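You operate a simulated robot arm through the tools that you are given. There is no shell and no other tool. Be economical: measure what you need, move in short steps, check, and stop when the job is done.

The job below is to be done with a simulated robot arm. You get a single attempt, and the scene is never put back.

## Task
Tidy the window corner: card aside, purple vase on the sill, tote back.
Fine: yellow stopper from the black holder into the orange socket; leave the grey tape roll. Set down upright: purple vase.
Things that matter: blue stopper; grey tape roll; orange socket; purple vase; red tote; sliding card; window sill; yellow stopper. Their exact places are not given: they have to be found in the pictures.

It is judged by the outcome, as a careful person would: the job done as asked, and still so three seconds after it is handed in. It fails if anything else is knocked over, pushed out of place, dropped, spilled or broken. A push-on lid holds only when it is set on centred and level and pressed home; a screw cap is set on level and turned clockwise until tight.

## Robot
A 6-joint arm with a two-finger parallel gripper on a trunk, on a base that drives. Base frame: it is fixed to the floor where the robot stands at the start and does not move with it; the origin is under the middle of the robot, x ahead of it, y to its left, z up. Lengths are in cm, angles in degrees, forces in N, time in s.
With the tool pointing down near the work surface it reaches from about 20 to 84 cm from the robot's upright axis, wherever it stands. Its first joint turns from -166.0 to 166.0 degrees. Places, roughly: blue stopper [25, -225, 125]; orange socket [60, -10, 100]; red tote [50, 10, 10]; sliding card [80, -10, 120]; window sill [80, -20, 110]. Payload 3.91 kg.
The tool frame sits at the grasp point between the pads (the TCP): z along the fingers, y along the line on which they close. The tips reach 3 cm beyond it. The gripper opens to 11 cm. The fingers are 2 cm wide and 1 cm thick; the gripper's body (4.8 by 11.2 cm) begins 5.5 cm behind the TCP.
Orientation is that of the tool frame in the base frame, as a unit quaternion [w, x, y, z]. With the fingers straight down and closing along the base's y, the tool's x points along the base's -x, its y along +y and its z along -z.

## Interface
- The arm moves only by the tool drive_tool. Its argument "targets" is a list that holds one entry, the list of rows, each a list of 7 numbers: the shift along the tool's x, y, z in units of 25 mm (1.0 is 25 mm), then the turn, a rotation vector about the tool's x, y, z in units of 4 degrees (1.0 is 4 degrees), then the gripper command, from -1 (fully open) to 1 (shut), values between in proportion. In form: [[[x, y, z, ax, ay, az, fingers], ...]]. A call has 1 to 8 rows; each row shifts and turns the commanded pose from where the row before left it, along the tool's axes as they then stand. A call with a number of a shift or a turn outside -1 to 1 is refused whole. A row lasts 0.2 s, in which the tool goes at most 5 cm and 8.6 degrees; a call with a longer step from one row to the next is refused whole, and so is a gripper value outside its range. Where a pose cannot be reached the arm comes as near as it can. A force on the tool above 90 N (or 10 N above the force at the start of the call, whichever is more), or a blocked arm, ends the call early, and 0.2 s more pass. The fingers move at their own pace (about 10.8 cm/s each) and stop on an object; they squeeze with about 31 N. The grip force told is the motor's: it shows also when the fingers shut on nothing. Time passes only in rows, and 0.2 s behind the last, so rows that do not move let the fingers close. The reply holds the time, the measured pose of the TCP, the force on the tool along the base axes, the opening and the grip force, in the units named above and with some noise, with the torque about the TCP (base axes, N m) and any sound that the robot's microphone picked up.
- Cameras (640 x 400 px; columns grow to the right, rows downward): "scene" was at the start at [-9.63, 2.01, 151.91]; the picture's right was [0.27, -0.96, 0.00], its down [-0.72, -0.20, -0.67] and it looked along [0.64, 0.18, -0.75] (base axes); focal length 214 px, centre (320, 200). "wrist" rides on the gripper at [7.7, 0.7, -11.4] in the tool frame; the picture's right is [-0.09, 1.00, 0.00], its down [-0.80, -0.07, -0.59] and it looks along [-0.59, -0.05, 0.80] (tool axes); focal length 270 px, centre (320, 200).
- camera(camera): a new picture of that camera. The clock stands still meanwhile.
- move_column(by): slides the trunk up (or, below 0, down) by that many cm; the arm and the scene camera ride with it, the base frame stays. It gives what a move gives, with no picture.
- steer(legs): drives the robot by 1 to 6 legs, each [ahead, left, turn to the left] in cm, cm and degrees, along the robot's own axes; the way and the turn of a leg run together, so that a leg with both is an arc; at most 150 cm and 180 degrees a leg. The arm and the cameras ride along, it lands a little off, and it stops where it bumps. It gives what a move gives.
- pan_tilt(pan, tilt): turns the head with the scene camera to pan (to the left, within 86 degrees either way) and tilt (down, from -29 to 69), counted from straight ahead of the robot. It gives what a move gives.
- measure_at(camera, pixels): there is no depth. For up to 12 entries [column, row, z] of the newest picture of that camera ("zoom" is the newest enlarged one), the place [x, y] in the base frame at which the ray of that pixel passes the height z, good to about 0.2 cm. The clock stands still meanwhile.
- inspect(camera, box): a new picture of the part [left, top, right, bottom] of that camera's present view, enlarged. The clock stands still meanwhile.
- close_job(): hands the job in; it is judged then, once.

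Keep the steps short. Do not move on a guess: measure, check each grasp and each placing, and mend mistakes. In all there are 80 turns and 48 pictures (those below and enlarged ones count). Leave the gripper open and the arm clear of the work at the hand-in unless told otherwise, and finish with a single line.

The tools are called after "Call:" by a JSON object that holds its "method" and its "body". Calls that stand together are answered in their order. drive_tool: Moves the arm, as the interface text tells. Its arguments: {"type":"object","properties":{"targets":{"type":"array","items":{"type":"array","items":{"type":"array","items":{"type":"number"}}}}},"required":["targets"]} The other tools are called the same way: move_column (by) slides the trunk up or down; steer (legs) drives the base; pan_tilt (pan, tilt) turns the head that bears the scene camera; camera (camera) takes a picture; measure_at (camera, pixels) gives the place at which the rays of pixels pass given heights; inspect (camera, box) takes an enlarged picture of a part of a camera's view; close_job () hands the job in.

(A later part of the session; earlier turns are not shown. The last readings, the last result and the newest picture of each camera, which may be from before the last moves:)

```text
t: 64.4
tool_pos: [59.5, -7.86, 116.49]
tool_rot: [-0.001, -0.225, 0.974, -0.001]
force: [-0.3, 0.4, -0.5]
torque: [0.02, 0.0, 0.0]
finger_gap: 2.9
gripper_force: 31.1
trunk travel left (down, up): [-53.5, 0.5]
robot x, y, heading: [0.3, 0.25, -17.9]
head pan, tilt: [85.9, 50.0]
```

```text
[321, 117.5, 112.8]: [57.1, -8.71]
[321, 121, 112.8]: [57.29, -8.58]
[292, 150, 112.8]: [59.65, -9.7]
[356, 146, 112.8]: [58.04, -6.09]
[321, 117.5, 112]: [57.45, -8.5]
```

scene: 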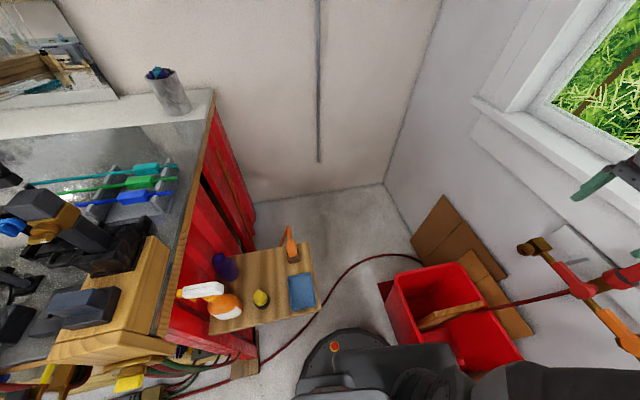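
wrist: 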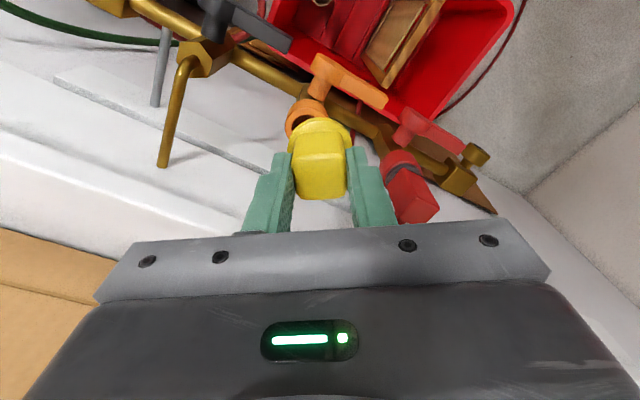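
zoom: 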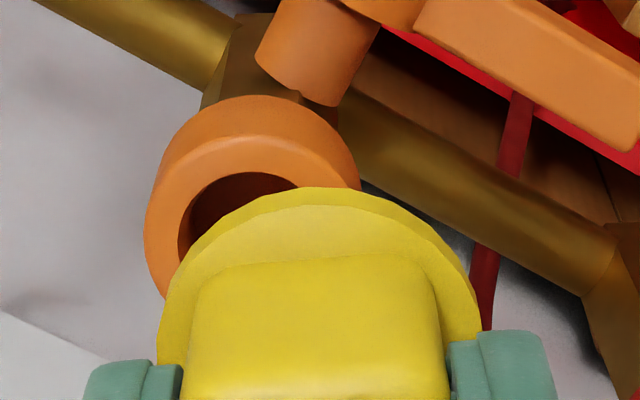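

The stopper sits about 0.3 cm toward the robot from the TCP. I'll centre with that allowance, lower to TCP≈109 and look.

Call:
{"method": "drive_tool", "body": {"targets": [[[-0.65, -0.335, 0, 0, 0, 0, 1], [-0.65, -0.335, 0, 0, 0, 0, 1], [0, 0, 0.75, 0, 0, 0, 1], [0, 0, 0.75, 0, 0, 0, 1], [0, 0, 0.75, 0, 0, 0, 1], [0, 0, 0.75, 0, 0, 0, 1], [0, 0, 0, 0, 0, 0, 1]]]}}

Call:
{"method": "inspect", "body": {"camera": "wrist", "box": [240, 80, 400, 180]}}

```text
t: 66.0
tool_pos: [62.95, -7.91, 109.18]
tool_rot: [0.0, -0.225, 0.974, 0.0]
force: [-0.1, -0.3, -1.1]
torque: [-0.04, 0.02, -0.01]
finger_gap: 2.88
gripper_force: 30.5
trunk travel left (down, up): [-53.5, 0.5]
robot x, y, heading: [0.26, 0.28, -17.8]
head pan, tilt: [85.9, 50.0]
```

```text
4.00 times, centred on (320, 130) of wrist
```

zoom: 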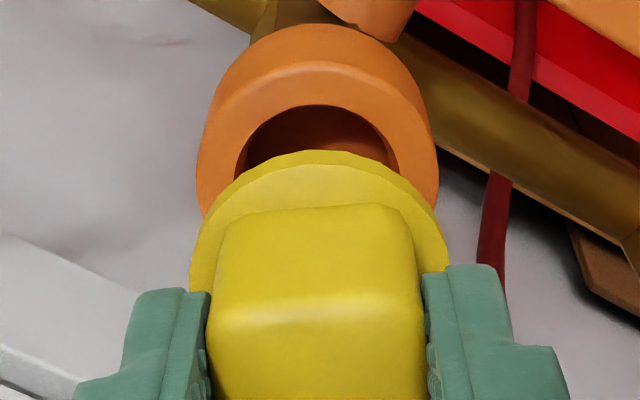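

Sideways alignment is good. I'll check fore-aft from the collar's centre (319,123.7) and the near edges.

Call:
{"method": "measure_at", "body": {"camera": "wrist", "pixels": [[319.3, 123.7, 99.7], [319, 95.7, 99.7], [319, 117.5, 105.5], [319, 106, 99.7]]}}

```text
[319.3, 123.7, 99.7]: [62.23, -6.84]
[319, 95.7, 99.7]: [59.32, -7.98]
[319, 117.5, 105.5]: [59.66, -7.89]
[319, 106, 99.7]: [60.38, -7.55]
```

Those pixels belong to the enlarged picture, not the older wrist picture. I'll measure again with "zoom".

Call:
{"method": "measure_at", "body": {"camera": "zoom", "pixels": [[317, 63, 99.7], [317, 105, 99.7], [196, 175, 99.7], [438, 175, 99.7], [318, 150, 105.5], [192, 260, 105.5], [447, 250, 105.5]]}}

```text
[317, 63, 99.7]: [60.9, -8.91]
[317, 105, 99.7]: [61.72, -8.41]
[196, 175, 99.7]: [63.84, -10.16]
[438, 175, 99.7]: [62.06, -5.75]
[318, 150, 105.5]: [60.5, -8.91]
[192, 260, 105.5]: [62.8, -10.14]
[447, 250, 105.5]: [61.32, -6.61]
```

Socket centre is (63.0, -7.9), and the stopper sits about 0.4 cm on the near side of the TCP. I'll shift 0.4 cm outward and lower slowly, stopping on force.

Call:
{"method": "drive_tool", "body": {"targets": [[[-0.16, 0, 0, 0, 0, 0, 1], [0, 0, 0.4, 0, 0, 0, 1], [0, 0, 0.2, 0, 0, 0, 1], [0, 0, 0.2, 0, 0, 0, 1], [0, 0, 0.2, 0, 0, 0, 1], [0, 0, 0.2, 0, 0, 0, 1], [0, 0, 0.2, 0, 0, 0, 1]]]}}

```text
t: 67.6
tool_pos: [63.32, -7.87, 105.61]
tool_rot: [0.0, -0.225, 0.974, -0.001]
force: [-0.4, -0.4, -0.5]
torque: [0.01, 0.0, -0.01]
finger_gap: 2.91
gripper_force: 31.3
trunk travel left (down, up): [-53.5, 0.5]
robot x, y, heading: [-0.04, -0.06, -18.1]
head pan, tilt: [85.9, 50.0]
```

No force yet at 105.6. I'll continue in 2–3 mm steps.

Call:
{"method": "drive_tool", "body": {"targets": [[[0, 0, 0.1, 0, 0, 0, 1], [0, 0, 0.1, 0, 0, 0, 1], [0, 0, 0.1, 0, 0, 0, 1], [0, 0, 0.1, 0, 0, 0, 1], [0, 0, 0.1, 0, 0, 0, 1]]]}}

Call:
{"method": "inspect", "body": {"camera": "wrist", "box": [240, 80, 400, 180]}}

```text
t: 68.8
tool_pos: [63.37, -7.93, 104.71]
tool_rot: [0.003, -0.225, 0.974, -0.002]
force: [5.9, -0.1, 28.9]
torque: [-0.09, -0.15, 0.02]
finger_gap: 2.91
gripper_force: 31.1
trunk travel left (down, up): [-53.5, 0.5]
robot x, y, heading: [-0.08, 0.04, -18.2]
head pan, tilt: [85.9, 50.0]
```

```text
4.00 times, centred on (320, 130) of wrist
```

zoom: 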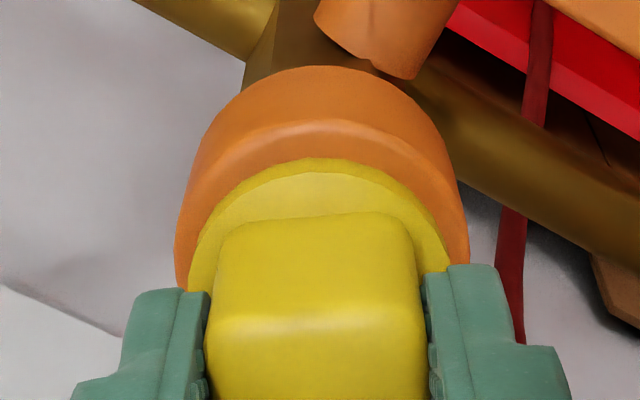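

The flange is on the collar with 29 N of reaction. I'll press a little more while still holding it, to make sure it's home.

Call:
{"method": "drive_tool", "body": {"targets": [[[0, 0, 0.12, 0, 0, 0, 1], [0, 0, 0.12, 0, 0, 0, 1], [0, 0, 0, 0, 0, 0, 1]]]}}

```text
t: 69.6
tool_pos: [62.86, -7.88, 103.86]
tool_rot: [0.0, -0.225, 0.974, -0.001]
force: [-4.2, -0.8, 35.6]
torque: [0.04, 0.37, -0.01]
finger_gap: 2.91
gripper_force: 31.0
trunk travel left (down, up): [-53.5, 0.5]
robot x, y, heading: [-0.21, -0.52, -17.9]
head pan, tilt: [85.9, 50.0]
```

It shifted to x=62.9 and dropped to 103.9, so the peg found the hole. A little more pressure will show whether it's bottomed.

Call:
{"method": "drive_tool", "body": {"targets": [[[0, 0, 0.12, 0, 0, 0, 1], [0, 0, 0.12, 0, 0, 0, 1], [0, 0, 0, 0, 0, 0, 1]]]}}

```text
t: 70.4
tool_pos: [63.0, -7.93, 103.91]
tool_rot: [0.007, -0.225, 0.974, -0.002]
force: [-6.6, -1.8, 63.2]
torque: [-0.1, 1.03, 0.03]
finger_gap: 2.92
gripper_force: 31.4
trunk travel left (down, up): [-53.5, 0.5]
robot x, y, heading: [-0.13, -0.25, -18.0]
head pan, tilt: [85.9, 50.0]
```

It's stiff at 103.9 with 63 N, so it's home. I'll ease off, open to 6 cm and lift clear.

Call:
{"method": "drive_tool", "body": {"targets": [[[0, 0, -0.24, 0, 0, 0, 1], [0, 0, 0, 0, 0, 0, 0.2], [0, 0, 0, 0, 0, 0, -0.1], [0, 0, -0.6, 0, 0, 0, -0.1], [0, 0, -1, 0, 0, 0, -0.1], [0, 0, -1, 0, 0, 0, -0.1], [0, 0, -1, 0, 0, 0, -0.1], [0, 0, -1, 0, 0, 0, -0.1]]]}}

Call:
{"method": "camera", "body": {"camera": "wrist"}}

```text
t: 72.2
tool_pos: [63.11, -7.98, 115.39]
tool_rot: [0.0, -0.225, 0.974, 0.0]
force: [0.2, -0.1, -0.7]
torque: [-0.01, -0.01, 0.04]
finger_gap: 6.08
gripper_force: 0.1
trunk travel left (down, up): [-53.5, 0.5]
robot x, y, heading: [-0.32, -0.03, -17.9]
head pan, tilt: [85.9, 50.0]
```

```text
10 pictures are left
```

wrist: 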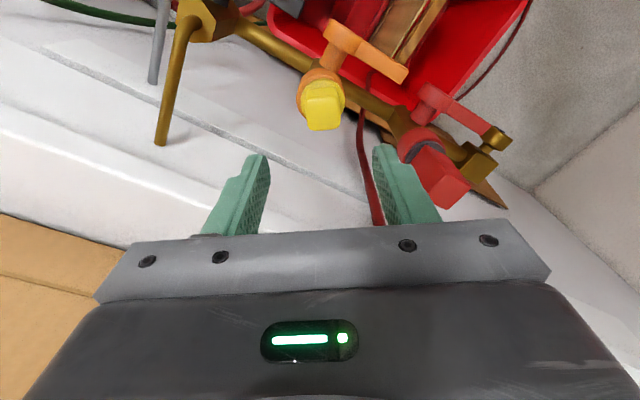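

The yellow stopper sits level and home in the orange socket. Next is the card. I'll rise 10 cm, square the gripper to the window, and move to view the handle from above.

Call:
{"method": "drive_tool", "body": {"targets": [[[0, 0, -0.6, 0, 0, 0.92, 1], [0, 0, -0.6, 0, 0, 0.92, 1], [0, 0, -0.6, 0, 0, 0.92, 1], [0, 0, -0.6, 0, 0, 0.92, 1], [0, 0, -0.6, 0, 0, 0.92, 1], [0, 0, -0.6, 0, 0, 0.92, 1], [0, 0, -0.6, 0, 0, 0.92, 1]]]}}

Call:
{"method": "drive_tool", "body": {"targets": [[[-0.75, 0.7, 0, 0, 0, 0, 1], [-0.75, 0.7, 0, 0, 0, 0, 1], [-0.75, 0.7, 0, 0, 0, 0, 1], [-0.75, 0.7, 0, 0, 0, 0, 1], [-0.75, 0.7, 0, 0, 0, 0, 1], [-0.75, 0.7, 0, 0, 0, 0, 1]]]}}

Call:
{"method": "camera", "body": {"camera": "wrist"}}

```text
t: 73.8
tool_pos: [63.1, -7.85, 125.82]
tool_rot: [0.0, -0.002, 1.0, 0.0]
force: [-0.3, 0.2, -0.6]
torque: [0.02, 0.0, -0.01]
finger_gap: 0.0
gripper_force: 31.0
trunk travel left (down, up): [-53.5, 0.5]
robot x, y, heading: [-0.13, -0.02, -18.0]
head pan, tilt: [85.9, 50.0]
```

```text
t: 75.2
tool_pos: [74.75, 2.77, 125.79]
tool_rot: [-0.001, -0.001, 1.0, 0.0]
force: [0.4, 0.8, -0.7]
torque: [-0.02, -0.01, 0.02]
finger_gap: 0.01
gripper_force: 31.1
trunk travel left (down, up): [-53.5, 0.5]
robot x, y, heading: [0.03, -0.11, -17.9]
head pan, tilt: [85.9, 50.0]
```

```text
9 pictures are left
```

wrist: 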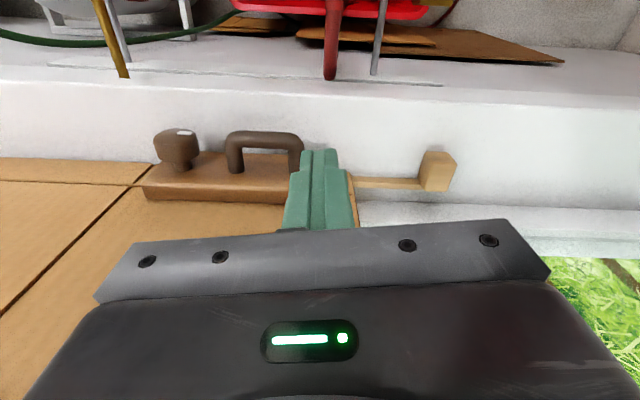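

I see the knob at (176,148), the D-handle at (265,135), the rail and its left stop at (437,170). I'll measure these at plausible heights.

Call:
{"method": "measure_at", "body": {"camera": "wrist", "pixels": [[265, 133, 112], [265, 133, 114], [230, 145, 113], [300, 145, 113], [176, 133, 113], [176, 165, 113], [300, 185, 115], [145, 195, 115], [437, 155, 111], [437, 190, 109], [300, 82, 108], [300, 128, 108]]}}

```text
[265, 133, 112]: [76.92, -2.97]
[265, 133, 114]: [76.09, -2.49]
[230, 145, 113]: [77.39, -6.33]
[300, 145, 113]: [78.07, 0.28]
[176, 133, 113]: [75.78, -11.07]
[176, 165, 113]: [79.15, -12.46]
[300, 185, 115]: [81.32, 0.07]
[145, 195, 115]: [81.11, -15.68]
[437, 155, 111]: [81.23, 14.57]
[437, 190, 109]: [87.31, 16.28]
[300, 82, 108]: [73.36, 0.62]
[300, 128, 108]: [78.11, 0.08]
```

The handle bar is near x≈76.6, z≈112.7, spanning y≈-6.5..0.5, and the plate is at x≈81. I'll bring the closed fingers down to the left of the handle at (77.4, 2.8), tips at z≈111.5.

Call:
{"method": "drive_tool", "body": {"targets": [[[-0.53, 0, 0, 0, 0, 0, 1], [-0.53, 0, 0, 0, 0, 0, 1], [0, 0, 0.9, 0, 0, 0, 1], [0, 0, 0.9, 0, 0, 0, 1], [0, 0, 0.9, 0, 0, 0, 1], [0, 0, 0.9, 0, 0, 0, 1], [0, 0, 0.85, 0, 0, 0, 1]]]}}

Call:
{"method": "camera", "body": {"camera": "wrist"}}

```text
t: 76.8
tool_pos: [76.9, 2.6, 114.62]
tool_rot: [0.0, -0.002, 1.0, 0.0]
force: [1.0, -0.3, -0.6]
torque: [-0.01, 0.02, 0.01]
finger_gap: 0.0
gripper_force: 31.0
out of reach, approached as far as the arm can: row 2
trunk travel left (down, up): [-53.5, 0.5]
robot x, y, heading: [-0.17, -0.18, -17.6]
head pan, tilt: [85.9, 50.0]
```

```text
8 pictures are left
```

wrist: 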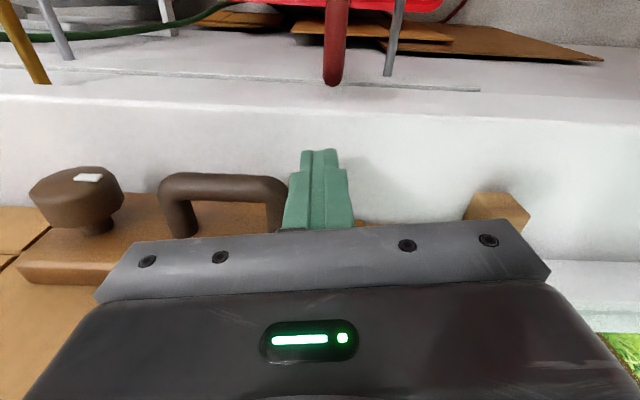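

The fingers stand just left of the handle's left leg. I'll push gently to the right (-y) and watch the force.

Call:
{"method": "drive_tool", "body": {"targets": [[[0, -0.3, 0, 0, 0, 0, 1], [0, -0.3, 0, 0, 0, 0, 1], [0, -0.3, 0, 0, 0, 0, 1], [0, -0.3, 0, 0, 0, 0, 1], [0, -0.3, 0, 0, 0, 0, 1]]]}}

```text
t: 78.0
tool_pos: [76.67, -1.25, 114.85]
tool_rot: [0.0, -0.001, 1.0, -0.001]
force: [1.2, 0.8, -1.0]
torque: [0.03, 0.02, 0.02]
finger_gap: 0.0
gripper_force: 30.8
trunk travel left (down, up): [-53.5, 0.5]
robot x, y, heading: [-0.13, -0.09, -18.0]
head pan, tilt: [85.9, 50.0]
```

It moved 3.8 cm with almost no force, so I need to see whether the card moved or the fingers slipped past in front.

Call:
{"method": "camera", "body": {"camera": "wrist"}}

```text
7 pictures are left
```

wrist: 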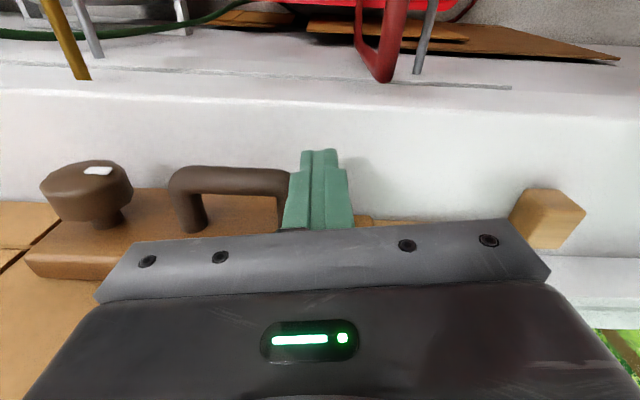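

The handle stayed by the fingers while the fixed stop moved away in the picture, so the card slides freely with no latch in the way. I'll push on another 16 cm in steps.

Call:
{"method": "drive_tool", "body": {"targets": [[[0, -0.8, 0, 0, 0, 0, 1], [0, -0.8, 0, 0, 0, 0, 1], [0, -0.8, 0, 0, 0, 0, 1], [0, -0.8, 0, 0, 0, 0, 1], [0, -0.8, 0, 0, 0, 0, 1], [0, -0.8, 0, 0, 0, 0, 1], [0, -0.8, 0, 0, 0, 0, 1], [0, -0.8, 0, 0, 0, 0, 1]]]}}

```text
t: 79.8
tool_pos: [76.03, -17.01, 114.81]
tool_rot: [-0.002, -0.001, 1.0, 0.001]
force: [-61.6, 7.9, -23.9]
torque: [-0.08, -3.95, -0.65]
finger_gap: 0.0
gripper_force: 30.9
trunk travel left (down, up): [-53.5, 0.5]
robot x, y, heading: [0.2, 0.06, -18.2]
head pan, tilt: [85.9, 50.0]
```

There's a strong backward force in x: the fingers are pressing toward the window against something. I'll ease back 1.5 cm and look.

Call:
{"method": "drive_tool", "body": {"targets": [[[0.6, 0, 0, 0, 0, 0, 1], [0, 0, 0, 0, 0, 0, 1]]]}}

Call:
{"method": "camera", "body": {"camera": "wrist"}}

```text
t: 80.4
tool_pos: [75.46, -17.02, 114.68]
tool_rot: [0.002, -0.002, 1.0, 0.0]
force: [0.1, 0.4, 0.5]
torque: [-0.01, 0.0, 0.0]
finger_gap: 0.01
gripper_force: 31.4
trunk travel left (down, up): [-53.5, 0.5]
robot x, y, heading: [-0.07, -0.47, -17.9]
head pan, tilt: [85.9, 50.0]
```

```text
6 pictures are left
```

wrist: 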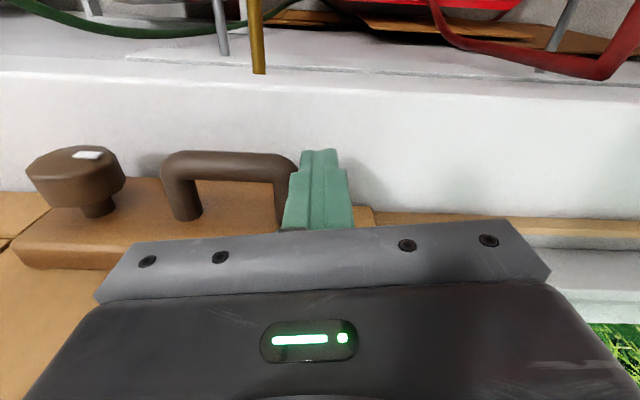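

The card has followed, about 18 cm so far. I'll push another 10 cm at this safer depth.

Call:
{"method": "drive_tool", "body": {"targets": [[[0, -0.6, 0, 0, 0, 0, 1], [0, -0.6, 0, 0, 0, 0, 1], [0, -0.6, 0, 0, 0, 0, 1], [0, -0.6, 0, 0, 0, 0, 1], [0, -0.6, 0, 0, 0, 0, 1], [0, -0.6, 0, 0, 0, 0, 1], [0, -0.6, 0, 0, 0, 0, 1]]]}}

```text
t: 82.1
tool_pos: [74.61, -26.03, 114.7]
tool_rot: [-0.006, -0.009, 1.0, 0.005]
force: [-37.1, 22.4, 2.0]
torque: [-0.91, -2.89, -0.15]
finger_gap: 0.03
gripper_force: 31.1
trunk travel left (down, up): [-53.5, 0.5]
robot x, y, heading: [0.02, 0.32, -17.7]
head pan, tilt: [85.9, 50.0]
stopped in row 7: the force on the tool passed its limit (the readings are from after the stop); the commanded pose is now the measured one
```

It reached the end of its travel at about 27 cm of slide. I'll back off leftward, away from the window, and up, then check with a scene picture.

Call:
{"method": "drive_tool", "body": {"targets": [[[0.3, 0.5, 0, 0, 0, 0, 1], [0.5, 0.5, 0, 0, 0, 0, 1], [0, 0, -1, 0, 0, 0, 1], [0, 0, -1, 0, 0, 0, 1], [0, 0, -1, 0, 0, 0, 1], [0, 0, -1, 0, 0, 0, 1], [1, 0, -0.5, 0, 0, 0, -0.1], [1, 0, 0, 0, 0, 0, -0.1]]]}}

Call:
{"method": "drive_tool", "body": {"targets": [[[1, 0, 0, 0, 0, 0, -0.1], [1, 0, 0, 0, 0, 0, -0.1], [1, 0, 0, 0, 0, 0, -0.1], [1, 0, 0, 0, 0, 0, -0.1], [1, 0, 0, 0, 0, 0, -0.1], [1, 0, 0, 0, 0, 0, -0.1], [1, 0, 0, 0, 0, 0, -0.1], [1, 0, 0, 0, 0, 0, -0.1]]]}}

```text
t: 83.9
tool_pos: [68.14, -24.4, 125.86]
tool_rot: [-0.005, -0.007, 1.0, 0.005]
force: [0.8, -1.1, 1.0]
torque: [-0.03, -0.02, 0.02]
finger_gap: 6.07
gripper_force: 0.1
trunk travel left (down, up): [-53.5, 0.5]
robot x, y, heading: [-0.31, 0.17, -17.8]
head pan, tilt: [85.9, 50.0]
```

```text
t: 85.7
tool_pos: [48.08, -24.54, 125.81]
tool_rot: [-0.005, -0.007, 1.0, 0.006]
force: [-0.6, -0.4, -0.3]
torque: [0.01, -0.04, 0.02]
finger_gap: 6.05
gripper_force: 0.0
trunk travel left (down, up): [-53.5, 0.5]
robot x, y, heading: [0.13, 0.3, -17.6]
head pan, tilt: [85.9, 50.0]
```

Clear of the window. Next the vase: I'll turn left 152°, which puts the tool roughly in the vase's direction at safe height, and open to 9 cm.

Call:
{"method": "steer", "body": {"legs": [[0, 0, 152]]}}

```text
t: 92.4
tool_pos: [-30.94, 44.79, 125.79]
tool_rot: [0.006, 0.971, -0.238, 0.004]
force: [0.9, 0.1, 0.3]
torque: [0.03, -0.03, 0.03]
finger_gap: 6.05
gripper_force: 0.1
trunk travel left (down, up): [-53.5, 0.5]
robot x, y, heading: [0.02, 0.14, 133.8]
head pan, tilt: [85.9, 50.0]
```

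Call:
{"method": "drive_tool", "body": {"targets": [[[-0.74, -0.365, 0, 0, 0, 0, -0.64], [-0.74, -0.365, 0, 0, 0, 0, -0.64], [-0.74, -0.365, 0, 0, 0, 0, -0.64], [0, 0, 0, 0, 0, 0, -0.64]]]}}

Call:
{"method": "move_column", "body": {"by": -22}}

Call:
{"method": "camera", "body": {"camera": "wrist"}}

```text
t: 93.4
tool_pos: [-34.68, 49.78, 125.65]
tool_rot: [0.007, 0.971, -0.238, 0.005]
force: [0.2, -0.1, -0.7]
torque: [0.0, 0.0, 0.02]
finger_gap: 9.02
gripper_force: 0.0
trunk travel left (down, up): [-53.5, 0.5]
robot x, y, heading: [-0.34, 0.32, 133.6]
head pan, tilt: [85.9, 50.0]
```

```text
t: 95.7
tool_pos: [-34.67, 49.74, 103.53]
tool_rot: [0.007, 0.971, -0.238, 0.005]
force: [-0.9, -0.1, 0.1]
torque: [0.0, 0.02, 0.03]
finger_gap: 9.05
gripper_force: 0.0
trunk travel left (down, up): [-31.5, 22.5]
robot x, y, heading: [-0.08, 0.02, 133.9]
head pan, tilt: [85.9, 50.0]
```

```text
5 pictures are left
```

wrist: 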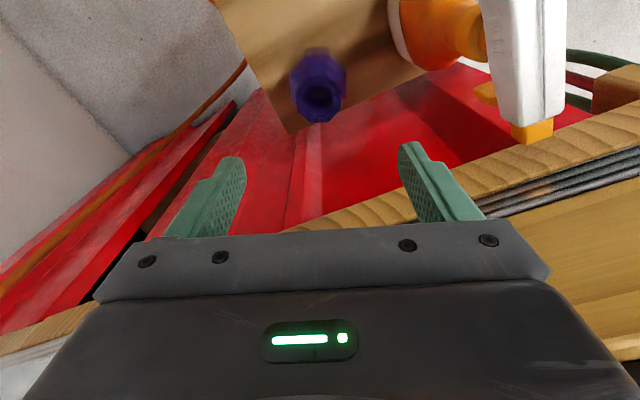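

The vase mouth is at (321,99). The workbench edge lies close behind it, so I'll measure both before lowering.

Call:
{"method": "measure_at", "body": {"camera": "wrist", "pixels": [[321, 99, 90], [321, 99, 88], [303, 95, 90], [340, 95, 90], [320, 225, 95], [400, 195, 95], [400, 195, 88], [320, 225, 88], [487, 90, 95], [515, 120, 95], [314, 60, 78]]}}

```text
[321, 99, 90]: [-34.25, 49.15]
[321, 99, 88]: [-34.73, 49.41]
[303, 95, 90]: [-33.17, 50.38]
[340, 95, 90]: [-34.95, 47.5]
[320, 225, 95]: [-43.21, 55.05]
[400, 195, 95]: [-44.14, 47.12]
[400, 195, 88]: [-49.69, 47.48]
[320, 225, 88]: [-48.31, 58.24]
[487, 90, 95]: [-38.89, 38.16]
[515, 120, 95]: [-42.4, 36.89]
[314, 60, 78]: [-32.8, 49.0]
```

The vase centre is about (-34.4, 49.3). The bench edge is at least 5 cm beyond it and the spray head is clear. I'll centre and lower 15 cm.

Call:
{"method": "drive_tool", "body": {"targets": [[[0.19, 0.13, 0.6, 0, 0, 0, -0.64], [0, 0, 0.9, 0, 0, 0, -0.64], [0, 0, 0.9, 0, 0, 0, -0.64], [0, 0, 0.9, 0, 0, 0, -0.64], [0, 0, 0.9, 0, 0, 0, -0.64], [0, 0, 0.9, 0, 0, 0, -0.64], [0, 0, 0.9, 0, 0, 0, -0.64]]]}}

```text
t: 97.3
tool_pos: [-33.7, 49.12, 88.78]
tool_rot: [0.006, 0.971, -0.239, 0.002]
force: [-0.4, 0.2, -0.5]
torque: [-0.02, 0.0, -0.02]
finger_gap: 9.0
gripper_force: 0.1
trunk travel left (down, up): [-31.5, 22.5]
robot x, y, heading: [-0.01, 0.03, 133.9]
head pan, tilt: [85.9, 50.0]
```

Drifted 0.6 cm in x. I'll correct and go down the last 3.6 cm slowly.

Call:
{"method": "drive_tool", "body": {"targets": [[[-0.22, 0.08, 0, 0, 0, 0, -0.64], [0, 0, 0.5, 0, 0, 0, -0.64], [0, 0, 0.5, 0, 0, 0, -0.64], [0, 0, 0.25, 0, 0, 0, -0.64], [0, 0, 0.2, 0, 0, 0, -0.64]]]}}

```text
t: 98.5
tool_pos: [-34.12, 48.96, 85.8]
tool_rot: [0.005, 0.971, -0.239, -0.003]
force: [-0.4, -0.3, 0.7]
torque: [-0.01, 0.01, -0.03]
finger_gap: 8.99
gripper_force: 0.0
trunk travel left (down, up): [-31.5, 22.5]
robot x, y, heading: [-0.57, 0.08, 133.7]
head pan, tilt: [85.9, 50.0]
```

TCP 85.8 with no contact. I'll close on the vase.

Call:
{"method": "drive_tool", "body": {"targets": [[[0, 0, 0, 0, 0, 0, -0.3], [0, 0, 0, 0, 0, 0, 0], [0, 0, 0, 0, 0, 0, 0.3], [0, 0, 0, 0, 0, 0, 1], [0, 0, 0, 0, 0, 0, 1], [0, 0, 0, 0, 0, 0, 1]]]}}

```text
t: 99.9
tool_pos: [-34.12, 48.87, 85.78]
tool_rot: [0.005, 0.971, -0.239, -0.002]
force: [-1.3, -0.1, 19.4]
torque: [0.63, -0.15, 0.08]
finger_gap: 5.72
gripper_force: 30.8
trunk travel left (down, up): [-31.5, 22.5]
robot x, y, heading: [0.05, -0.19, 133.8]
head pan, tilt: [85.9, 50.0]
```

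Gripped at 5.72 cm but with 19 N upward, so the pads are on the sloping shoulder. I'll open, drop 1 cm and close again lower.

Call:
{"method": "drive_tool", "body": {"targets": [[[0, 0, 0, 0, 0, 0, -0.4], [0, 0, 0.2, 0, 0, 0, -0.4], [0, 0, 0.2, 0, 0, 0, -0.4], [0, 0, 0, 0, 0, 0, -0.4], [0, 0, 0, 0, 0, 0, 0.2], [0, 0, 0, 0, 0, 0, 1], [0, 0, 0, 0, 0, 0, 1]]]}}

```text
t: 101.0
tool_pos: [-34.13, 49.07, 85.41]
tool_rot: [-0.001, 0.971, -0.239, -0.006]
force: [1.2, -14.0, 40.9]
torque: [-1.26, 0.28, 0.07]
finger_gap: 5.83
gripper_force: 13.9
trunk travel left (down, up): [-31.5, 22.5]
robot x, y, heading: [0.28, 0.25, 133.8]
head pan, tilt: [85.9, 50.0]
stopped in row 5: the force on the tool passed its limit (the readings are from after the stop); the commanded pose is now the measured one
```

Force rose to 41 N, so the palm is probably touching the lip. I'll open and read the force with nothing gripped.

Call:
{"method": "drive_tool", "body": {"targets": [[[0, 0, 0, 0, 0, 0, -0.3], [0, 0, 0, 0, 0, 0, -0.3], [0, 0, 0, 0, 0, 0, -0.3]]]}}

Call:
{"method": "inspect", "body": {"camera": "wrist", "box": [180, 60, 480, 248]}}

```text
t: 101.8
tool_pos: [-34.28, 49.12, 85.52]
tool_rot: [-0.002, 0.971, -0.239, -0.007]
force: [3.2, -2.4, 36.9]
torque: [-0.09, 0.03, -0.02]
finger_gap: 7.14
gripper_force: 0.1
trunk travel left (down, up): [-31.5, 22.5]
robot x, y, heading: [0.48, 0.01, 133.8]
head pan, tilt: [85.9, 50.0]
```

```text
2.13 times, centred on (330, 154) of wrist
```

zoom: 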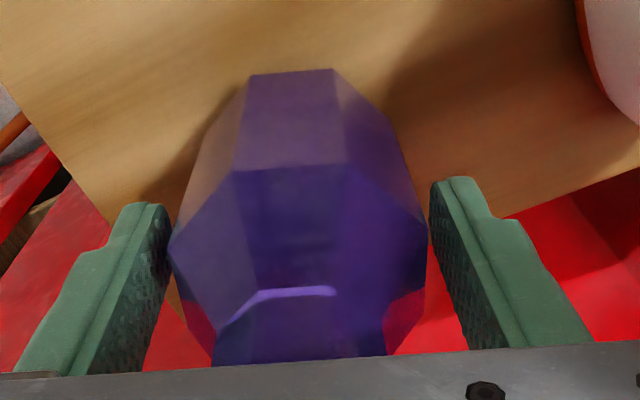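

The palm touches the lip, and the tips reach just below the widest ring of the vase, which is a good place to hold. I'll rise 2–3 mm to relieve the lip, then close and check.

Call:
{"method": "drive_tool", "body": {"targets": [[[0, 0, -0.12, 0, 0, 0, -0.3], [0, 0, 0, 0, 0, 0, -0.1], [0, 0, 0, 0, 0, 0, 0.1], [0, 0, 0, 0, 0, 0, 1], [0, 0, 0, 0, 0, 0, 1], [0, 0, 0, 0, 0, 0, 1]]]}}

```text
t: 103.2
tool_pos: [-34.22, 49.12, 85.39]
tool_rot: [0.0, 0.971, -0.238, -0.005]
force: [-2.2, 0.3, 21.5]
torque: [-0.11, -0.44, -0.02]
finger_gap: 5.69
gripper_force: 30.9
trunk travel left (down, up): [-31.5, 22.5]
robot x, y, heading: [0.11, 0.01, 134.3]
head pan, tilt: [85.9, 50.0]
```

Gripped at 5.69 cm. I'll lift 2.5 cm slowly and see whether the gap and force hold.

Call:
{"method": "drive_tool", "body": {"targets": [[[0, 0, -0.2, 0, 0, 0, 1], [0, 0, -0.3, 0, 0, 0, 1], [0, 0, -0.5, 0, 0, 0, 1], [0, 0, 0, 0, 0, 0, 1]]]}}

```text
t: 104.2
tool_pos: [-34.02, 49.37, 87.35]
tool_rot: [0.005, 0.971, -0.239, 0.0]
force: [-0.4, 0.0, -4.1]
torque: [-0.01, 0.02, 0.0]
finger_gap: 5.71
gripper_force: 31.2
trunk travel left (down, up): [-31.5, 22.5]
robot x, y, heading: [0.09, 0.3, 133.7]
head pan, tilt: [85.9, 50.0]
```

Gap steady and -4 N of weight: the vase is held. I'll raise the column, then lift a further 17 cm before turning.

Call:
{"method": "move_column", "body": {"by": 22}}

Call:
{"method": "drive_tool", "body": {"targets": [[[0, 0, -0.8, 0, 0, 0, 1], [0, 0, -0.8, 0, 0, 0, 1], [0, 0, -0.8, 0, 0, 0, 1], [0, 0, -0.8, 0, 0, 0, 1], [0, 0, -0.8, 0, 0, 0, 1], [0, 0, -0.8, 0, 0, 0, 1], [0, 0, -0.8, 0, 0, 0, 1], [0, 0, -0.8, 0, 0, 0, 1]]]}}

```text
t: 106.5
tool_pos: [-34.92, 49.48, 109.51]
tool_rot: [0.001, 0.971, -0.238, -0.001]
force: [0.4, 0.6, -3.0]
torque: [0.01, -0.04, -0.02]
finger_gap: 5.7
gripper_force: 30.5
trunk travel left (down, up): [-53.5, 0.5]
robot x, y, heading: [-0.12, 0.11, 133.4]
head pan, tilt: [85.9, 50.0]
```

```text
t: 108.3
tool_pos: [-34.72, 49.41, 125.53]
tool_rot: [0.0, 0.971, -0.238, -0.001]
force: [-0.2, 0.2, -3.0]
torque: [0.01, -0.01, 0.04]
finger_gap: 5.69
gripper_force: 31.1
trunk travel left (down, up): [-53.5, 0.5]
robot x, y, heading: [-0.14, 0.26, 133.9]
head pan, tilt: [85.9, 50.0]
```

Vase at z≈125 (its bottom near 116.5). I'll turn right 126° to bring it in front of the uncovered part of the sill.

Call:
{"method": "steer", "body": {"legs": [[0, 0, -126]]}}

Call:
{"method": "pan_tilt", "body": {"pan": -28, "tilt": 35}}

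Call:
{"method": "camera", "body": {"camera": "scene"}}

```text
t: 113.9
tool_pos: [60.03, -1.33, 125.42]
tool_rot: [0.001, -0.224, 0.975, 0.002]
force: [-0.4, -0.8, -3.0]
torque: [0.0, 0.02, 0.01]
finger_gap: 5.71
gripper_force: 30.6
trunk travel left (down, up): [-53.5, 0.5]
robot x, y, heading: [-0.6, 0.11, 7.5]
head pan, tilt: [85.9, 50.0]
```

```text
t: 115.9
tool_pos: [60.07, -1.35, 125.52]
tool_rot: [0.001, -0.224, 0.974, 0.002]
force: [1.1, 0.7, -2.4]
torque: [0.02, -0.02, 0.01]
finger_gap: 5.71
gripper_force: 31.3
trunk travel left (down, up): [-53.5, 0.5]
robot x, y, heading: [-0.23, 0.46, 7.4]
head pan, tilt: [-28.0, 35.0]
```

```text
3 pictures are left
```

scene: 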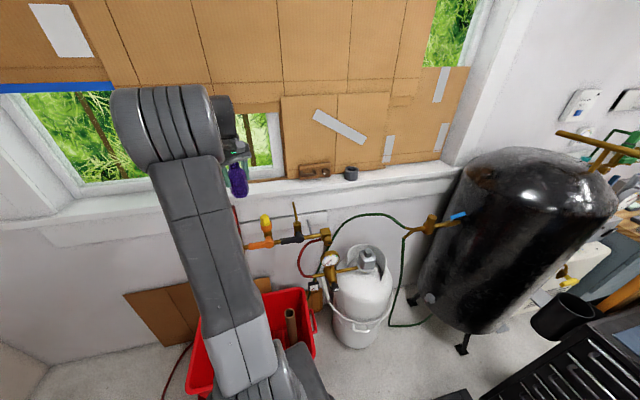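

The card stands aside to the right, short of the roll at (351,173). The stretch of sill in front of the vase is clear. I'll extend 16 cm toward the window at this height.

Call:
{"method": "measure_at", "body": {"camera": "scene", "pixels": [[351, 180, 108], [287, 176, 110], [314, 172, 112], [250, 192, 108], [250, 182, 108]]}}

Call:
{"method": "drive_tool", "body": {"targets": [[[-0.7, -0.34, 0, 0, 0, 0, 1], [-0.7, -0.34, 0, 0, 0, 0, 1], [-0.7, -0.34, 0, 0, 0, 0, 1], [-0.7, -0.34, 0, 0, 0, 0, 1], [-0.7, -0.34, 0, 0, 0, 0, 1], [-0.7, -0.34, 0, 0, 0, 0, 1], [-0.7, -0.34, 0, 0, 0, 0, 1], [-0.7, -0.34, 0, 0, 0, 0, 1]]]}}

```text
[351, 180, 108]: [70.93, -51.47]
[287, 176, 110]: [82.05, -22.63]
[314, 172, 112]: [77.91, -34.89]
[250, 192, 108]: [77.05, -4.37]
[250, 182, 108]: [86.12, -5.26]
```

```text
t: 117.7
tool_pos: [75.92, -1.26, 125.35]
tool_rot: [-0.001, -0.224, 0.975, 0.002]
force: [0.3, -0.6, -2.5]
torque: [0.03, 0.0, -0.05]
finger_gap: 5.73
gripper_force: 30.9
trunk travel left (down, up): [-53.5, 0.5]
robot x, y, heading: [-0.4, -0.13, 7.5]
head pan, tilt: [-28.0, 35.0]
```

The measurements fit best with a sill top near z≈105 and a front edge near x≈75, so the vase must stand further in, at x≈79–80. I'll lower to TCP≈119 (vase bottom ≈110) and try to reach 3.5 cm further.

Call:
{"method": "drive_tool", "body": {"targets": [[[0, 0, 0.8, 0, 0, 0, 1], [0, 0, 0.8, 0, 0, 0, 1], [0, 0, 0.8, 0, 0, 0, 1], [-0.63, -0.31, 0, 0, 0, 0, 1], [-0.63, -0.31, 0, 0, 0, 0, 1], [0, 0, 0, 0, 0, 0, 1]]]}}

Call:
{"method": "inspect", "body": {"camera": "wrist", "box": [0, 0, 640, 400]}}

```text
t: 119.1
tool_pos: [79.14, -1.28, 119.52]
tool_rot: [0.0, -0.224, 0.975, 0.001]
force: [-0.7, -0.2, -1.7]
torque: [0.01, 0.0, 0.03]
finger_gap: 5.7
gripper_force: 30.8
trunk travel left (down, up): [-53.5, 0.5]
robot x, y, heading: [-0.09, 0.11, 7.1]
head pan, tilt: [-28.0, 35.0]
```

```text
1.00 times, centred on (320, 200) of wrist (not enlarged: the box is as wide or as high as the picture)
```

zoom: 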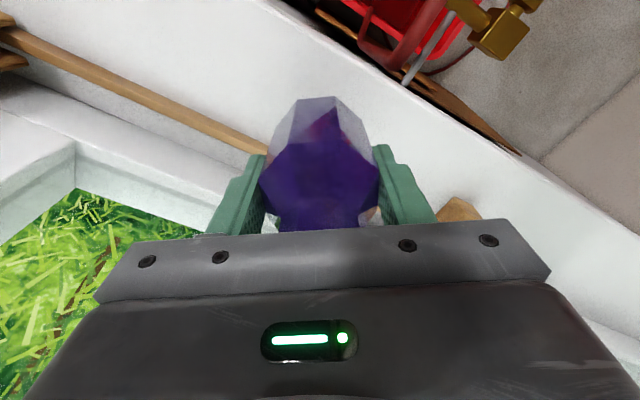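

It reached x=79.1, and the vase is over the sill between the front edge and the rail. I'll measure the edge, the rail and the vase's foot.

Call:
{"method": "measure_at", "body": {"camera": "zoom", "pixels": [[400, 85, 105], [400, 85, 108], [300, 22, 105], [300, 98, 110.5], [338, 98, 110.5], [200, 118, 107], [100, 72, 107], [460, 205, 109]]}}

```text
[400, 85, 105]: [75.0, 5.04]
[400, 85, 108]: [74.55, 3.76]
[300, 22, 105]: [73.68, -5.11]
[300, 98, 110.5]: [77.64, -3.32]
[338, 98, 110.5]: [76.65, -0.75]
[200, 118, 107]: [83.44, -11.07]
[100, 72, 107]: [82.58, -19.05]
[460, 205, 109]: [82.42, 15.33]
```

Front edge is at x≈74.3, the rail near 82.5, and the vase's foot is centred near 79, so it fits. I'll lower slowly, checking the force.

Call:
{"method": "drive_tool", "body": {"targets": [[[0, 0, 0.25, 0, 0, 0, 1], [0, 0, 0.2, 0, 0, 0, 1], [0, 0, 0.1, 0, 0, 0, 1]]]}}

Call:
{"method": "drive_tool", "body": {"targets": [[[0, 0, 0.1, 0, 0, 0, 1], [0, 0, 0.1, 0, 0, 0, 1], [0, 0, 0.1, 0, 0, 0, 1]]]}}

```text
t: 119.9
tool_pos: [79.32, -1.49, 118.09]
tool_rot: [0.0, -0.225, 0.974, 0.002]
force: [1.0, -0.6, -3.0]
torque: [-0.02, 0.02, 0.01]
finger_gap: 5.69
gripper_force: 31.5
trunk travel left (down, up): [-53.5, 0.5]
robot x, y, heading: [0.09, -0.05, 7.3]
head pan, tilt: [-28.0, 35.0]
```

```text
t: 120.7
tool_pos: [79.23, -1.41, 117.28]
tool_rot: [-0.001, -0.224, 0.975, 0.002]
force: [-0.2, -0.5, -3.1]
torque: [0.0, 0.04, -0.01]
finger_gap: 5.71
gripper_force: 31.0
trunk travel left (down, up): [-53.5, 0.5]
robot x, y, heading: [0.02, 0.15, 7.5]
head pan, tilt: [-28.0, 35.0]
```

No contact at 117.3. I'll continue down in the same small steps.

Call:
{"method": "drive_tool", "body": {"targets": [[[0, 0, 0.1, 0, 0, 0, 1], [0, 0, 0.1, 0, 0, 0, 1], [0, 0, 0.1, 0, 0, 0, 1], [0, 0, 0.1, 0, 0, 0, 1]]]}}

Call:
{"method": "drive_tool", "body": {"targets": [[[0, 0, 0.1, 0, 0, 0, 1], [0, 0, 0.1, 0, 0, 0, 1]]]}}

```text
t: 121.7
tool_pos: [79.18, -1.39, 116.45]
tool_rot: [0.001, -0.224, 0.975, 0.001]
force: [1.0, -0.6, 1.1]
torque: [-0.13, -0.19, 0.0]
finger_gap: 5.69
gripper_force: 31.1
trunk travel left (down, up): [-53.5, 0.5]
robot x, y, heading: [0.12, -0.03, 7.4]
head pan, tilt: [-28.0, 35.0]
```

```text
t: 122.3
tool_pos: [79.06, -1.36, 116.52]
tool_rot: [0.005, -0.224, 0.975, 0.001]
force: [8.7, -1.2, 29.4]
torque: [-0.13, 0.16, 0.04]
finger_gap: 5.7
gripper_force: 30.5
trunk travel left (down, up): [-53.5, 0.5]
robot x, y, heading: [-0.17, 0.06, 7.2]
head pan, tilt: [-28.0, 35.0]
```

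The vase touched the sill at TCP≈116.5. I'll relieve the pressure, open and rise straight up.

Call:
{"method": "drive_tool", "body": {"targets": [[[0, 0, -0.18, 0, 0, 0, 1], [0, 0, 0, 0, 0, 0, 1], [0, 0, 0, 0, 0, 0, -0.2], [0, 0, 0, 0, 0, 0, -0.5], [0, 0, 0, 0, 0, 0, -0.5]]]}}

Call:
{"method": "drive_tool", "body": {"targets": [[[0, 0, -0.3, 0, 0, 0, -0.5], [0, 0, -0.8, 0, 0, 0, -0.5], [0, 0, -0.8, 0, 0, 0, -0.5], [0, 0, -0.8, 0, 0, 0, -0.5], [0.5, 0, -0.8, 0, 0, 0, -0.5], [1, 0, -0.8, 0, 0, 0, -0.5], [1, 0, 0, 0, 0, 0, -0.5], [1, 0, 0, 0, 0, 0, -0.5]]]}}

```text
t: 123.5
tool_pos: [78.98, -1.41, 116.55]
tool_rot: [0.0, -0.224, 0.975, 0.001]
force: [2.3, -0.5, 14.7]
torque: [0.07, 0.07, 0.02]
finger_gap: 8.26
gripper_force: 0.1
trunk travel left (down, up): [-53.5, 0.5]
robot x, y, heading: [-0.28, -0.21, 7.4]
head pan, tilt: [-28.0, 35.0]
```

```text
t: 125.3
tool_pos: [70.76, -5.34, 125.95]
tool_rot: [0.001, -0.224, 0.975, 0.001]
force: [-0.2, -0.5, 0.2]
torque: [-0.01, -0.05, 0.0]
finger_gap: 8.24
gripper_force: 0.1
out of reach, approached as far as the arm can: row 4
trunk travel left (down, up): [-53.5, 0.5]
robot x, y, heading: [0.0, 0.23, 7.4]
head pan, tilt: [-28.0, 35.0]
```

Vase released and the arm backed off. Now I'll retract the arm to a shorter radius, open wide, and turn the base right so the scene camera can see the vase, the tote and its floor mark together.

Call:
{"method": "drive_tool", "body": {"targets": [[[1, 0, 0, 0, 0, 0, -0.5], [1, 0, 0, 0, 0, 0, -0.5], [1, 0, 0, 0, 0, 0, -0.5], [1, 0, 0, 0, 0, 0, -0.5], [1, 0, 0, 0, 0, 0, -0.5], [1, 0, 0, 0, 0, 0, -0.5], [1, 0, 0, 0, 0, 0, -0.5]]]}}

Call:
{"method": "steer", "body": {"legs": [[0, 0, -58]]}}

Call:
{"method": "pan_tilt", "body": {"pan": 72, "tilt": 50}}

Call:
{"method": "camera", "body": {"camera": "scene"}}

```text
t: 126.9
tool_pos: [55.04, -12.75, 125.7]
tool_rot: [0.001, -0.224, 0.975, 0.002]
force: [-0.7, -0.1, -0.3]
torque: [0.02, 0.0, -0.01]
finger_gap: 8.25
gripper_force: 0.0
trunk travel left (down, up): [-53.5, 0.5]
robot x, y, heading: [-0.31, 0.16, 7.4]
head pan, tilt: [-28.0, 35.0]
```

```text
t: 129.9
tool_pos: [17.08, -53.74, 125.74]
tool_rot: [0.001, 0.286, 0.958, 0.001]
force: [0.8, -0.4, 0.3]
torque: [-0.03, 0.0, -0.01]
finger_gap: 8.25
gripper_force: 0.1
trunk travel left (down, up): [-53.5, 0.5]
robot x, y, heading: [-0.21, -0.07, -51.9]
head pan, tilt: [-28.0, 35.0]
```

```text
t: 131.6
tool_pos: [17.16, -53.74, 125.83]
tool_rot: [0.001, 0.285, 0.958, 0.001]
force: [0.0, 0.4, -0.6]
torque: [0.0, -0.03, 0.02]
finger_gap: 8.23
gripper_force: 0.1
trunk travel left (down, up): [-53.5, 0.5]
robot x, y, heading: [-0.54, 0.51, -51.7]
head pan, tilt: [72.0, 50.0]
```

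```text
1 pictures are left
```

scene: 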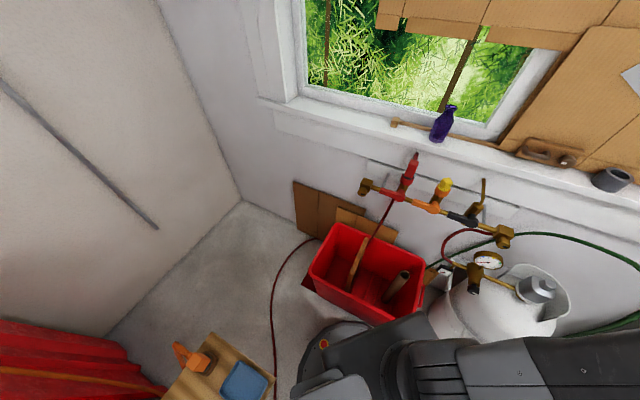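

The vase stands upright on the sill and the stopper and card are fine. I'll measure the tote's rim corners and the patch corner at (303,286) for the last task.

Call:
{"method": "measure_at", "body": {"camera": "scene", "pixels": [[311, 272, 30], [311, 272, 40], [343, 223, 30], [343, 223, 40], [302, 284, 0], [318, 293, 0], [302, 276, 0], [340, 311, 0], [428, 265, 30], [393, 322, 30]]}}

```text
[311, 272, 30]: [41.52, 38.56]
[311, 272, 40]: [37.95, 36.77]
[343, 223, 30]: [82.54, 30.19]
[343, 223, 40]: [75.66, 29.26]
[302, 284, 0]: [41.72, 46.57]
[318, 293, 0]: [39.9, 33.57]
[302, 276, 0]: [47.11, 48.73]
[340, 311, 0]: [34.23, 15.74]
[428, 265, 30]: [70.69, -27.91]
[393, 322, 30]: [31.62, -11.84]
```

Before using those numbers I'll check this picture against things whose place I know (vase mouth, stopper), and gather more rim rays.

Call:
{"method": "measure_at", "body": {"camera": "scene", "pixels": [[450, 107, 121], [443, 183, 107], [343, 223, 50], [343, 223, 60], [311, 272, 50], [311, 272, 20], [428, 258, 40], [428, 258, 50], [395, 322, 40], [395, 322, 50], [438, 138, 107.5], [612, 185, 107.5]]}}

```text
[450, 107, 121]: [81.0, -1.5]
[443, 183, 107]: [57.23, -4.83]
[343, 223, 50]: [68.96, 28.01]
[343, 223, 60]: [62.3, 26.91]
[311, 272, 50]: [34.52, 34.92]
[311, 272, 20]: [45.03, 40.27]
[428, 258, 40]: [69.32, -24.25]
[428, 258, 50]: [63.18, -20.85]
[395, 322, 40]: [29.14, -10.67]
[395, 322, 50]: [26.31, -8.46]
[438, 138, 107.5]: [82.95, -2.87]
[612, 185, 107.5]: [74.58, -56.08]
```

Everything on the sill is right, so only the tote is left. Its bottom-left corner is about 12.5 cm short of its mark, along (0.12, 0.99). I'll turn the arm high toward the tote's left rim and yaw the gripper so it closes across that rim.

Call:
{"method": "steer", "body": {"legs": [[0, 0, 104]]}}

Call:
{"method": "drive_tool", "body": {"targets": [[[0, 0, 0, 0, 0, 0.975, -1], [0, 0, 0, 0, 0, 0.975, -1], [0, 0, 0, 0, 0, 0.975, -1], [0, 0, 0, 0, 0, 0.975, -1], [0, 0, 0, 0, 0, 0.975, -1], [0, 0, 0, 0, 0, 0.975, -1], [0, 0, 0, 0, 0, 0.975, -1], [0, 0, 0, 0, 0, 0.975, -1]]]}}

Call:
{"method": "drive_tool", "body": {"targets": [[[0, 0, 0, 0, 0, 0.975, -1], [0, 0, 0, 0, 0, 0.975, -1], [0, 0, 0, 0, 0, 0.975, -1], [0, 0, 0, 0, 0, 0.975, -1], [0, 0, 0, 0, 0, 0.975, -1], [0, 0, 0, 0, 0, 0.975, -1], [0, 0, 0, 0, 0, 0.975, -1], [0, 0, 0, 0, 0, 0.975, -1]]]}}

Call:
{"method": "drive_tool", "body": {"targets": [[[0, 0, 0, 0, 0, 0.975, -1], [0, 0, 0, 0, 0, 0.975, -1], [0, 0, 0, 0, 0, 0.975, -1], [0, 0, 0, 0, 0, 0.975, -1]]]}}

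```text
t: 136.5
tool_pos: [46.65, 31.98, 125.79]
tool_rot: [0.0, -0.597, 0.802, 0.0]
force: [0.7, 0.5, -0.9]
torque: [-0.04, -0.01, 0.0]
finger_gap: 8.23
gripper_force: 0.0
trunk travel left (down, up): [-53.5, 0.5]
robot x, y, heading: [-0.08, 0.01, 54.7]
head pan, tilt: [72.0, 50.0]
```

```text
t: 138.3
tool_pos: [46.75, 32.07, 125.82]
tool_rot: [-0.001, -0.358, 0.934, 0.001]
force: [0.3, 0.4, -0.5]
torque: [-0.03, -0.02, 0.01]
finger_gap: 11.0
gripper_force: 0.0
trunk travel left (down, up): [-53.5, 0.5]
robot x, y, heading: [0.05, -0.11, 54.6]
head pan, tilt: [72.0, 50.0]
```

```text
t: 140.1
tool_pos: [46.67, 31.94, 125.72]
tool_rot: [-0.001, -0.094, 0.996, 0.001]
force: [-0.4, 0.0, 0.1]
torque: [0.02, 0.0, 0.0]
finger_gap: 11.0
gripper_force: 0.1
trunk travel left (down, up): [-53.5, 0.5]
robot x, y, heading: [0.01, 0.21, 54.4]
head pan, tilt: [72.0, 50.0]
```

```text
t: 141.1
tool_pos: [46.64, 32.05, 125.81]
tool_rot: [-0.001, 0.042, 0.999, 0.001]
force: [0.0, 0.2, -0.6]
torque: [-0.02, 0.03, -0.01]
finger_gap: 11.0
gripper_force: 0.1
trunk travel left (down, up): [-53.5, 0.5]
robot x, y, heading: [0.02, 0.5, 54.6]
head pan, tilt: [72.0, 50.0]
```

Aligned with the tote. I'll lower the trunk by 53 cm here (TCP ≈ 73, well above the rim) and use the last picture to fix the rim and mark positions.

Call:
{"method": "move_column", "body": {"by": -40}}

Call:
{"method": "move_column", "body": {"by": -10}}

Call:
{"method": "camera", "body": {"camera": "wrist"}}

```text
t: 144.9
tool_pos: [46.72, 32.05, 85.7]
tool_rot: [-0.001, 0.041, 0.999, 0.0]
force: [0.0, -0.3, -0.6]
torque: [0.01, 0.02, 0.03]
finger_gap: 10.99
gripper_force: 0.2
trunk travel left (down, up): [-13.5, 40.5]
robot x, y, heading: [0.38, 0.53, 54.8]
head pan, tilt: [72.0, 50.0]
```

```text
t: 146.3
tool_pos: [46.67, 31.97, 75.76]
tool_rot: [-0.001, 0.041, 0.999, 0.001]
force: [0.3, 0.1, -0.6]
torque: [-0.02, -0.01, 0.02]
finger_gap: 11.02
gripper_force: 0.0
trunk travel left (down, up): [-3.5, 50.5]
robot x, y, heading: [-0.11, 0.13, 54.6]
head pan, tilt: [72.0, 50.0]
```

```text
0 pictures are left
```

wrist: 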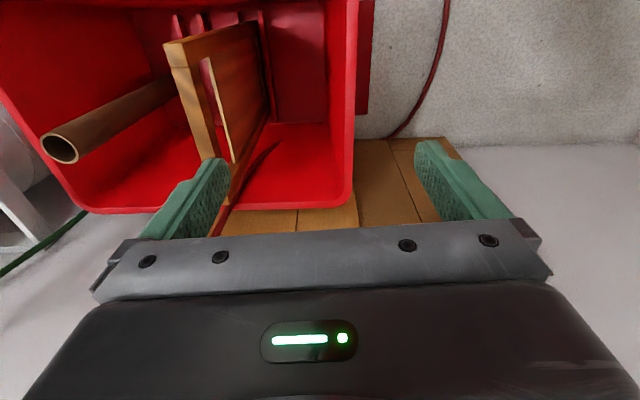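

The left rim runs from (360,0) to (352,195), the inside floor's left edge is near (327,60) and the mark's left edge is near (371,60) with its back corner at (368,113). I'll measure these.

Call:
{"method": "measure_at", "body": {"camera": "wrist", "pixels": [[357, 60, 30], [357, 60, 38], [354, 150, 30], [354, 150, 38], [371, 40, 0], [368, 112, 0], [327, 40, 1], [328, 122, 1], [280, 122, 1], [300, 207, 30], [300, 207, 38], [225, 150, 35]]}}

```text
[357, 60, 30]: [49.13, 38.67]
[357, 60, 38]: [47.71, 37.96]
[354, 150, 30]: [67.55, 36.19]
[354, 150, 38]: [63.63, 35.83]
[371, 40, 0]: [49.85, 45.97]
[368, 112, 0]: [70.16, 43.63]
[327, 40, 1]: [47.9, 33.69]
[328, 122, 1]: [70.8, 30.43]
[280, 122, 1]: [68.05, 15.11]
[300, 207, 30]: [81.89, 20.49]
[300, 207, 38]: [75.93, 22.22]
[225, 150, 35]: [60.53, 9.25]
```

The tote needs to go 12.6 cm in +y. I'll move over the left rim at (57, 36.2), lower to TCP≈34.5 straddling the wall, and close on it.

Call:
{"method": "drive_tool", "body": {"targets": [[[-0.795, 0.406, 0, 0, 0, 0, -1], [-0.795, 0.406, 0, 0, 0, 0, -1], [-0.795, 0.406, 0, 0, 0, 0, -1], [-0.795, 0.406, 0, 0, 0, 0, -1], [-0.795, 0.406, 0, 0, 0, 0, -1]]]}}

Call:
{"method": "move_column", "body": {"by": -3.4}}

Call:
{"method": "drive_tool", "body": {"targets": [[[0, 0, 0.95, 0, 0, 0, -1], [0, 0, 0.95, 0, 0, 0, -1], [0, 0, 0.95, 0, 0, 0, -1], [0, 0, 0.95, 0, 0, 0, -1], [0, 0, 0.95, 0, 0, 0, -1], [0, 0, 0.95, 0, 0, 0, -1], [0, 0, 0.95, 0, 0, 0, -1], [0, 0, 0.95, 0, 0, 0, -1]]]}}

Call:
{"method": "drive_tool", "body": {"targets": [[[0, 0, 0.95, 0, 0, 0, -1], [0, 0, 0.95, 0, 0, 0, -1], [0, 0, 0.95, 0, 0, 0, -1], [0, 0, 0.95, 0, 0, 0, -1], [0, 0, 0.95, 0, 0, 0, -1], [0, 0, 0.8, 0, 0, 0, -1], [0, 0, 0.8, 0, 0, 0, -1]]]}}

Call:
{"method": "drive_tool", "body": {"targets": [[[0, 0, 0, 0, 0, 0, -0.5], [0, 0, 0, 0, 0, 0, 0], [0, 0, 0, 0, 0, 0, 0.5], [0, 0, 0, 0, 0, 0, 1], [0, 0, 0, 0, 0, 0, 1], [0, 0, 0, 0, 0, 0, 1]]]}}

```text
t: 147.5
tool_pos: [56.91, 36.27, 75.78]
tool_rot: [-0.001, 0.041, 0.999, 0.001]
force: [0.1, -0.6, 0.2]
torque: [0.02, 0.02, -0.01]
finger_gap: 10.98
gripper_force: 0.0
trunk travel left (down, up): [-3.5, 50.5]
robot x, y, heading: [-0.28, 0.38, 54.9]
head pan, tilt: [72.0, 50.0]
```

```text
t: 148.2
tool_pos: [56.78, 36.16, 72.25]
tool_rot: [0.0, 0.041, 0.999, 0.001]
force: [0.2, -0.6, -0.3]
torque: [-0.02, 0.01, -0.02]
finger_gap: 11.03
gripper_force: 0.1
trunk travel left (down, up): [-0.1, 53.9]
robot x, y, heading: [-0.33, -0.07, 54.6]
head pan, tilt: [72.0, 50.0]
```

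```text
t: 150.1
tool_pos: [56.76, 36.37, 53.14]
tool_rot: [-0.002, 0.042, 0.999, 0.001]
force: [-0.4, -0.5, -0.9]
torque: [-0.03, -0.01, 0.0]
finger_gap: 11.0
gripper_force: 0.1
trunk travel left (down, up): [-0.1, 53.9]
robot x, y, heading: [-0.2, 0.11, 54.5]
head pan, tilt: [72.0, 50.0]
```

```text
t: 151.7
tool_pos: [56.91, 36.14, 37.39]
tool_rot: [0.0, 0.041, 0.999, 0.001]
force: [0.1, 0.3, 0.4]
torque: [-0.02, 0.03, 0.0]
finger_gap: 11.0
gripper_force: 0.0
trunk travel left (down, up): [-0.1, 53.9]
robot x, y, heading: [0.0, 0.03, 54.4]
head pan, tilt: [72.0, 50.0]
```

```text
t: 153.1
tool_pos: [56.87, 36.17, 37.46]
tool_rot: [-0.001, 0.041, 0.999, 0.001]
force: [11.2, -4.2, 0.0]
torque: [-3.39, 0.48, -0.92]
finger_gap: 0.99
gripper_force: 44.8
trunk travel left (down, up): [-0.1, 53.9]
robot x, y, heading: [-0.05, 0.27, 54.7]
head pan, tilt: [72.0, 50.0]
5 turns are left
```

Gap 0.99 cm with force on it, so the wall is gripped. I'll pull 12.6 cm to +y, slowly.

Call:
{"method": "drive_tool", "body": {"targets": [[[0.053, 0.628, 0, 0, 0, 0, 1], [0.053, 0.628, 0, 0, 0, 0, 1], [0.053, 0.628, 0, 0, 0, 0, 1], [0.053, 0.628, 0, 0, 0, 0, 1], [0.053, 0.628, 0, 0, 0, 0, 1], [0.053, 0.628, 0, 0, 0, 0, 1], [0.053, 0.628, 0, 0, 0, 0, 1], [0.053, 0.628, 0, 0, 0, 0, 1]]]}}

```text
t: 154.8
tool_pos: [57.13, 48.41, 37.44]
tool_rot: [-0.001, 0.042, 0.999, -0.004]
force: [24.8, -32.3, -0.3]
torque: [-3.21, -0.34, -0.81]
finger_gap: 0.93
gripper_force: 44.5
trunk travel left (down, up): [-0.1, 53.9]
robot x, y, heading: [-0.24, 0.2, 54.5]
head pan, tilt: [72.0, 50.0]
4 turns are left
```

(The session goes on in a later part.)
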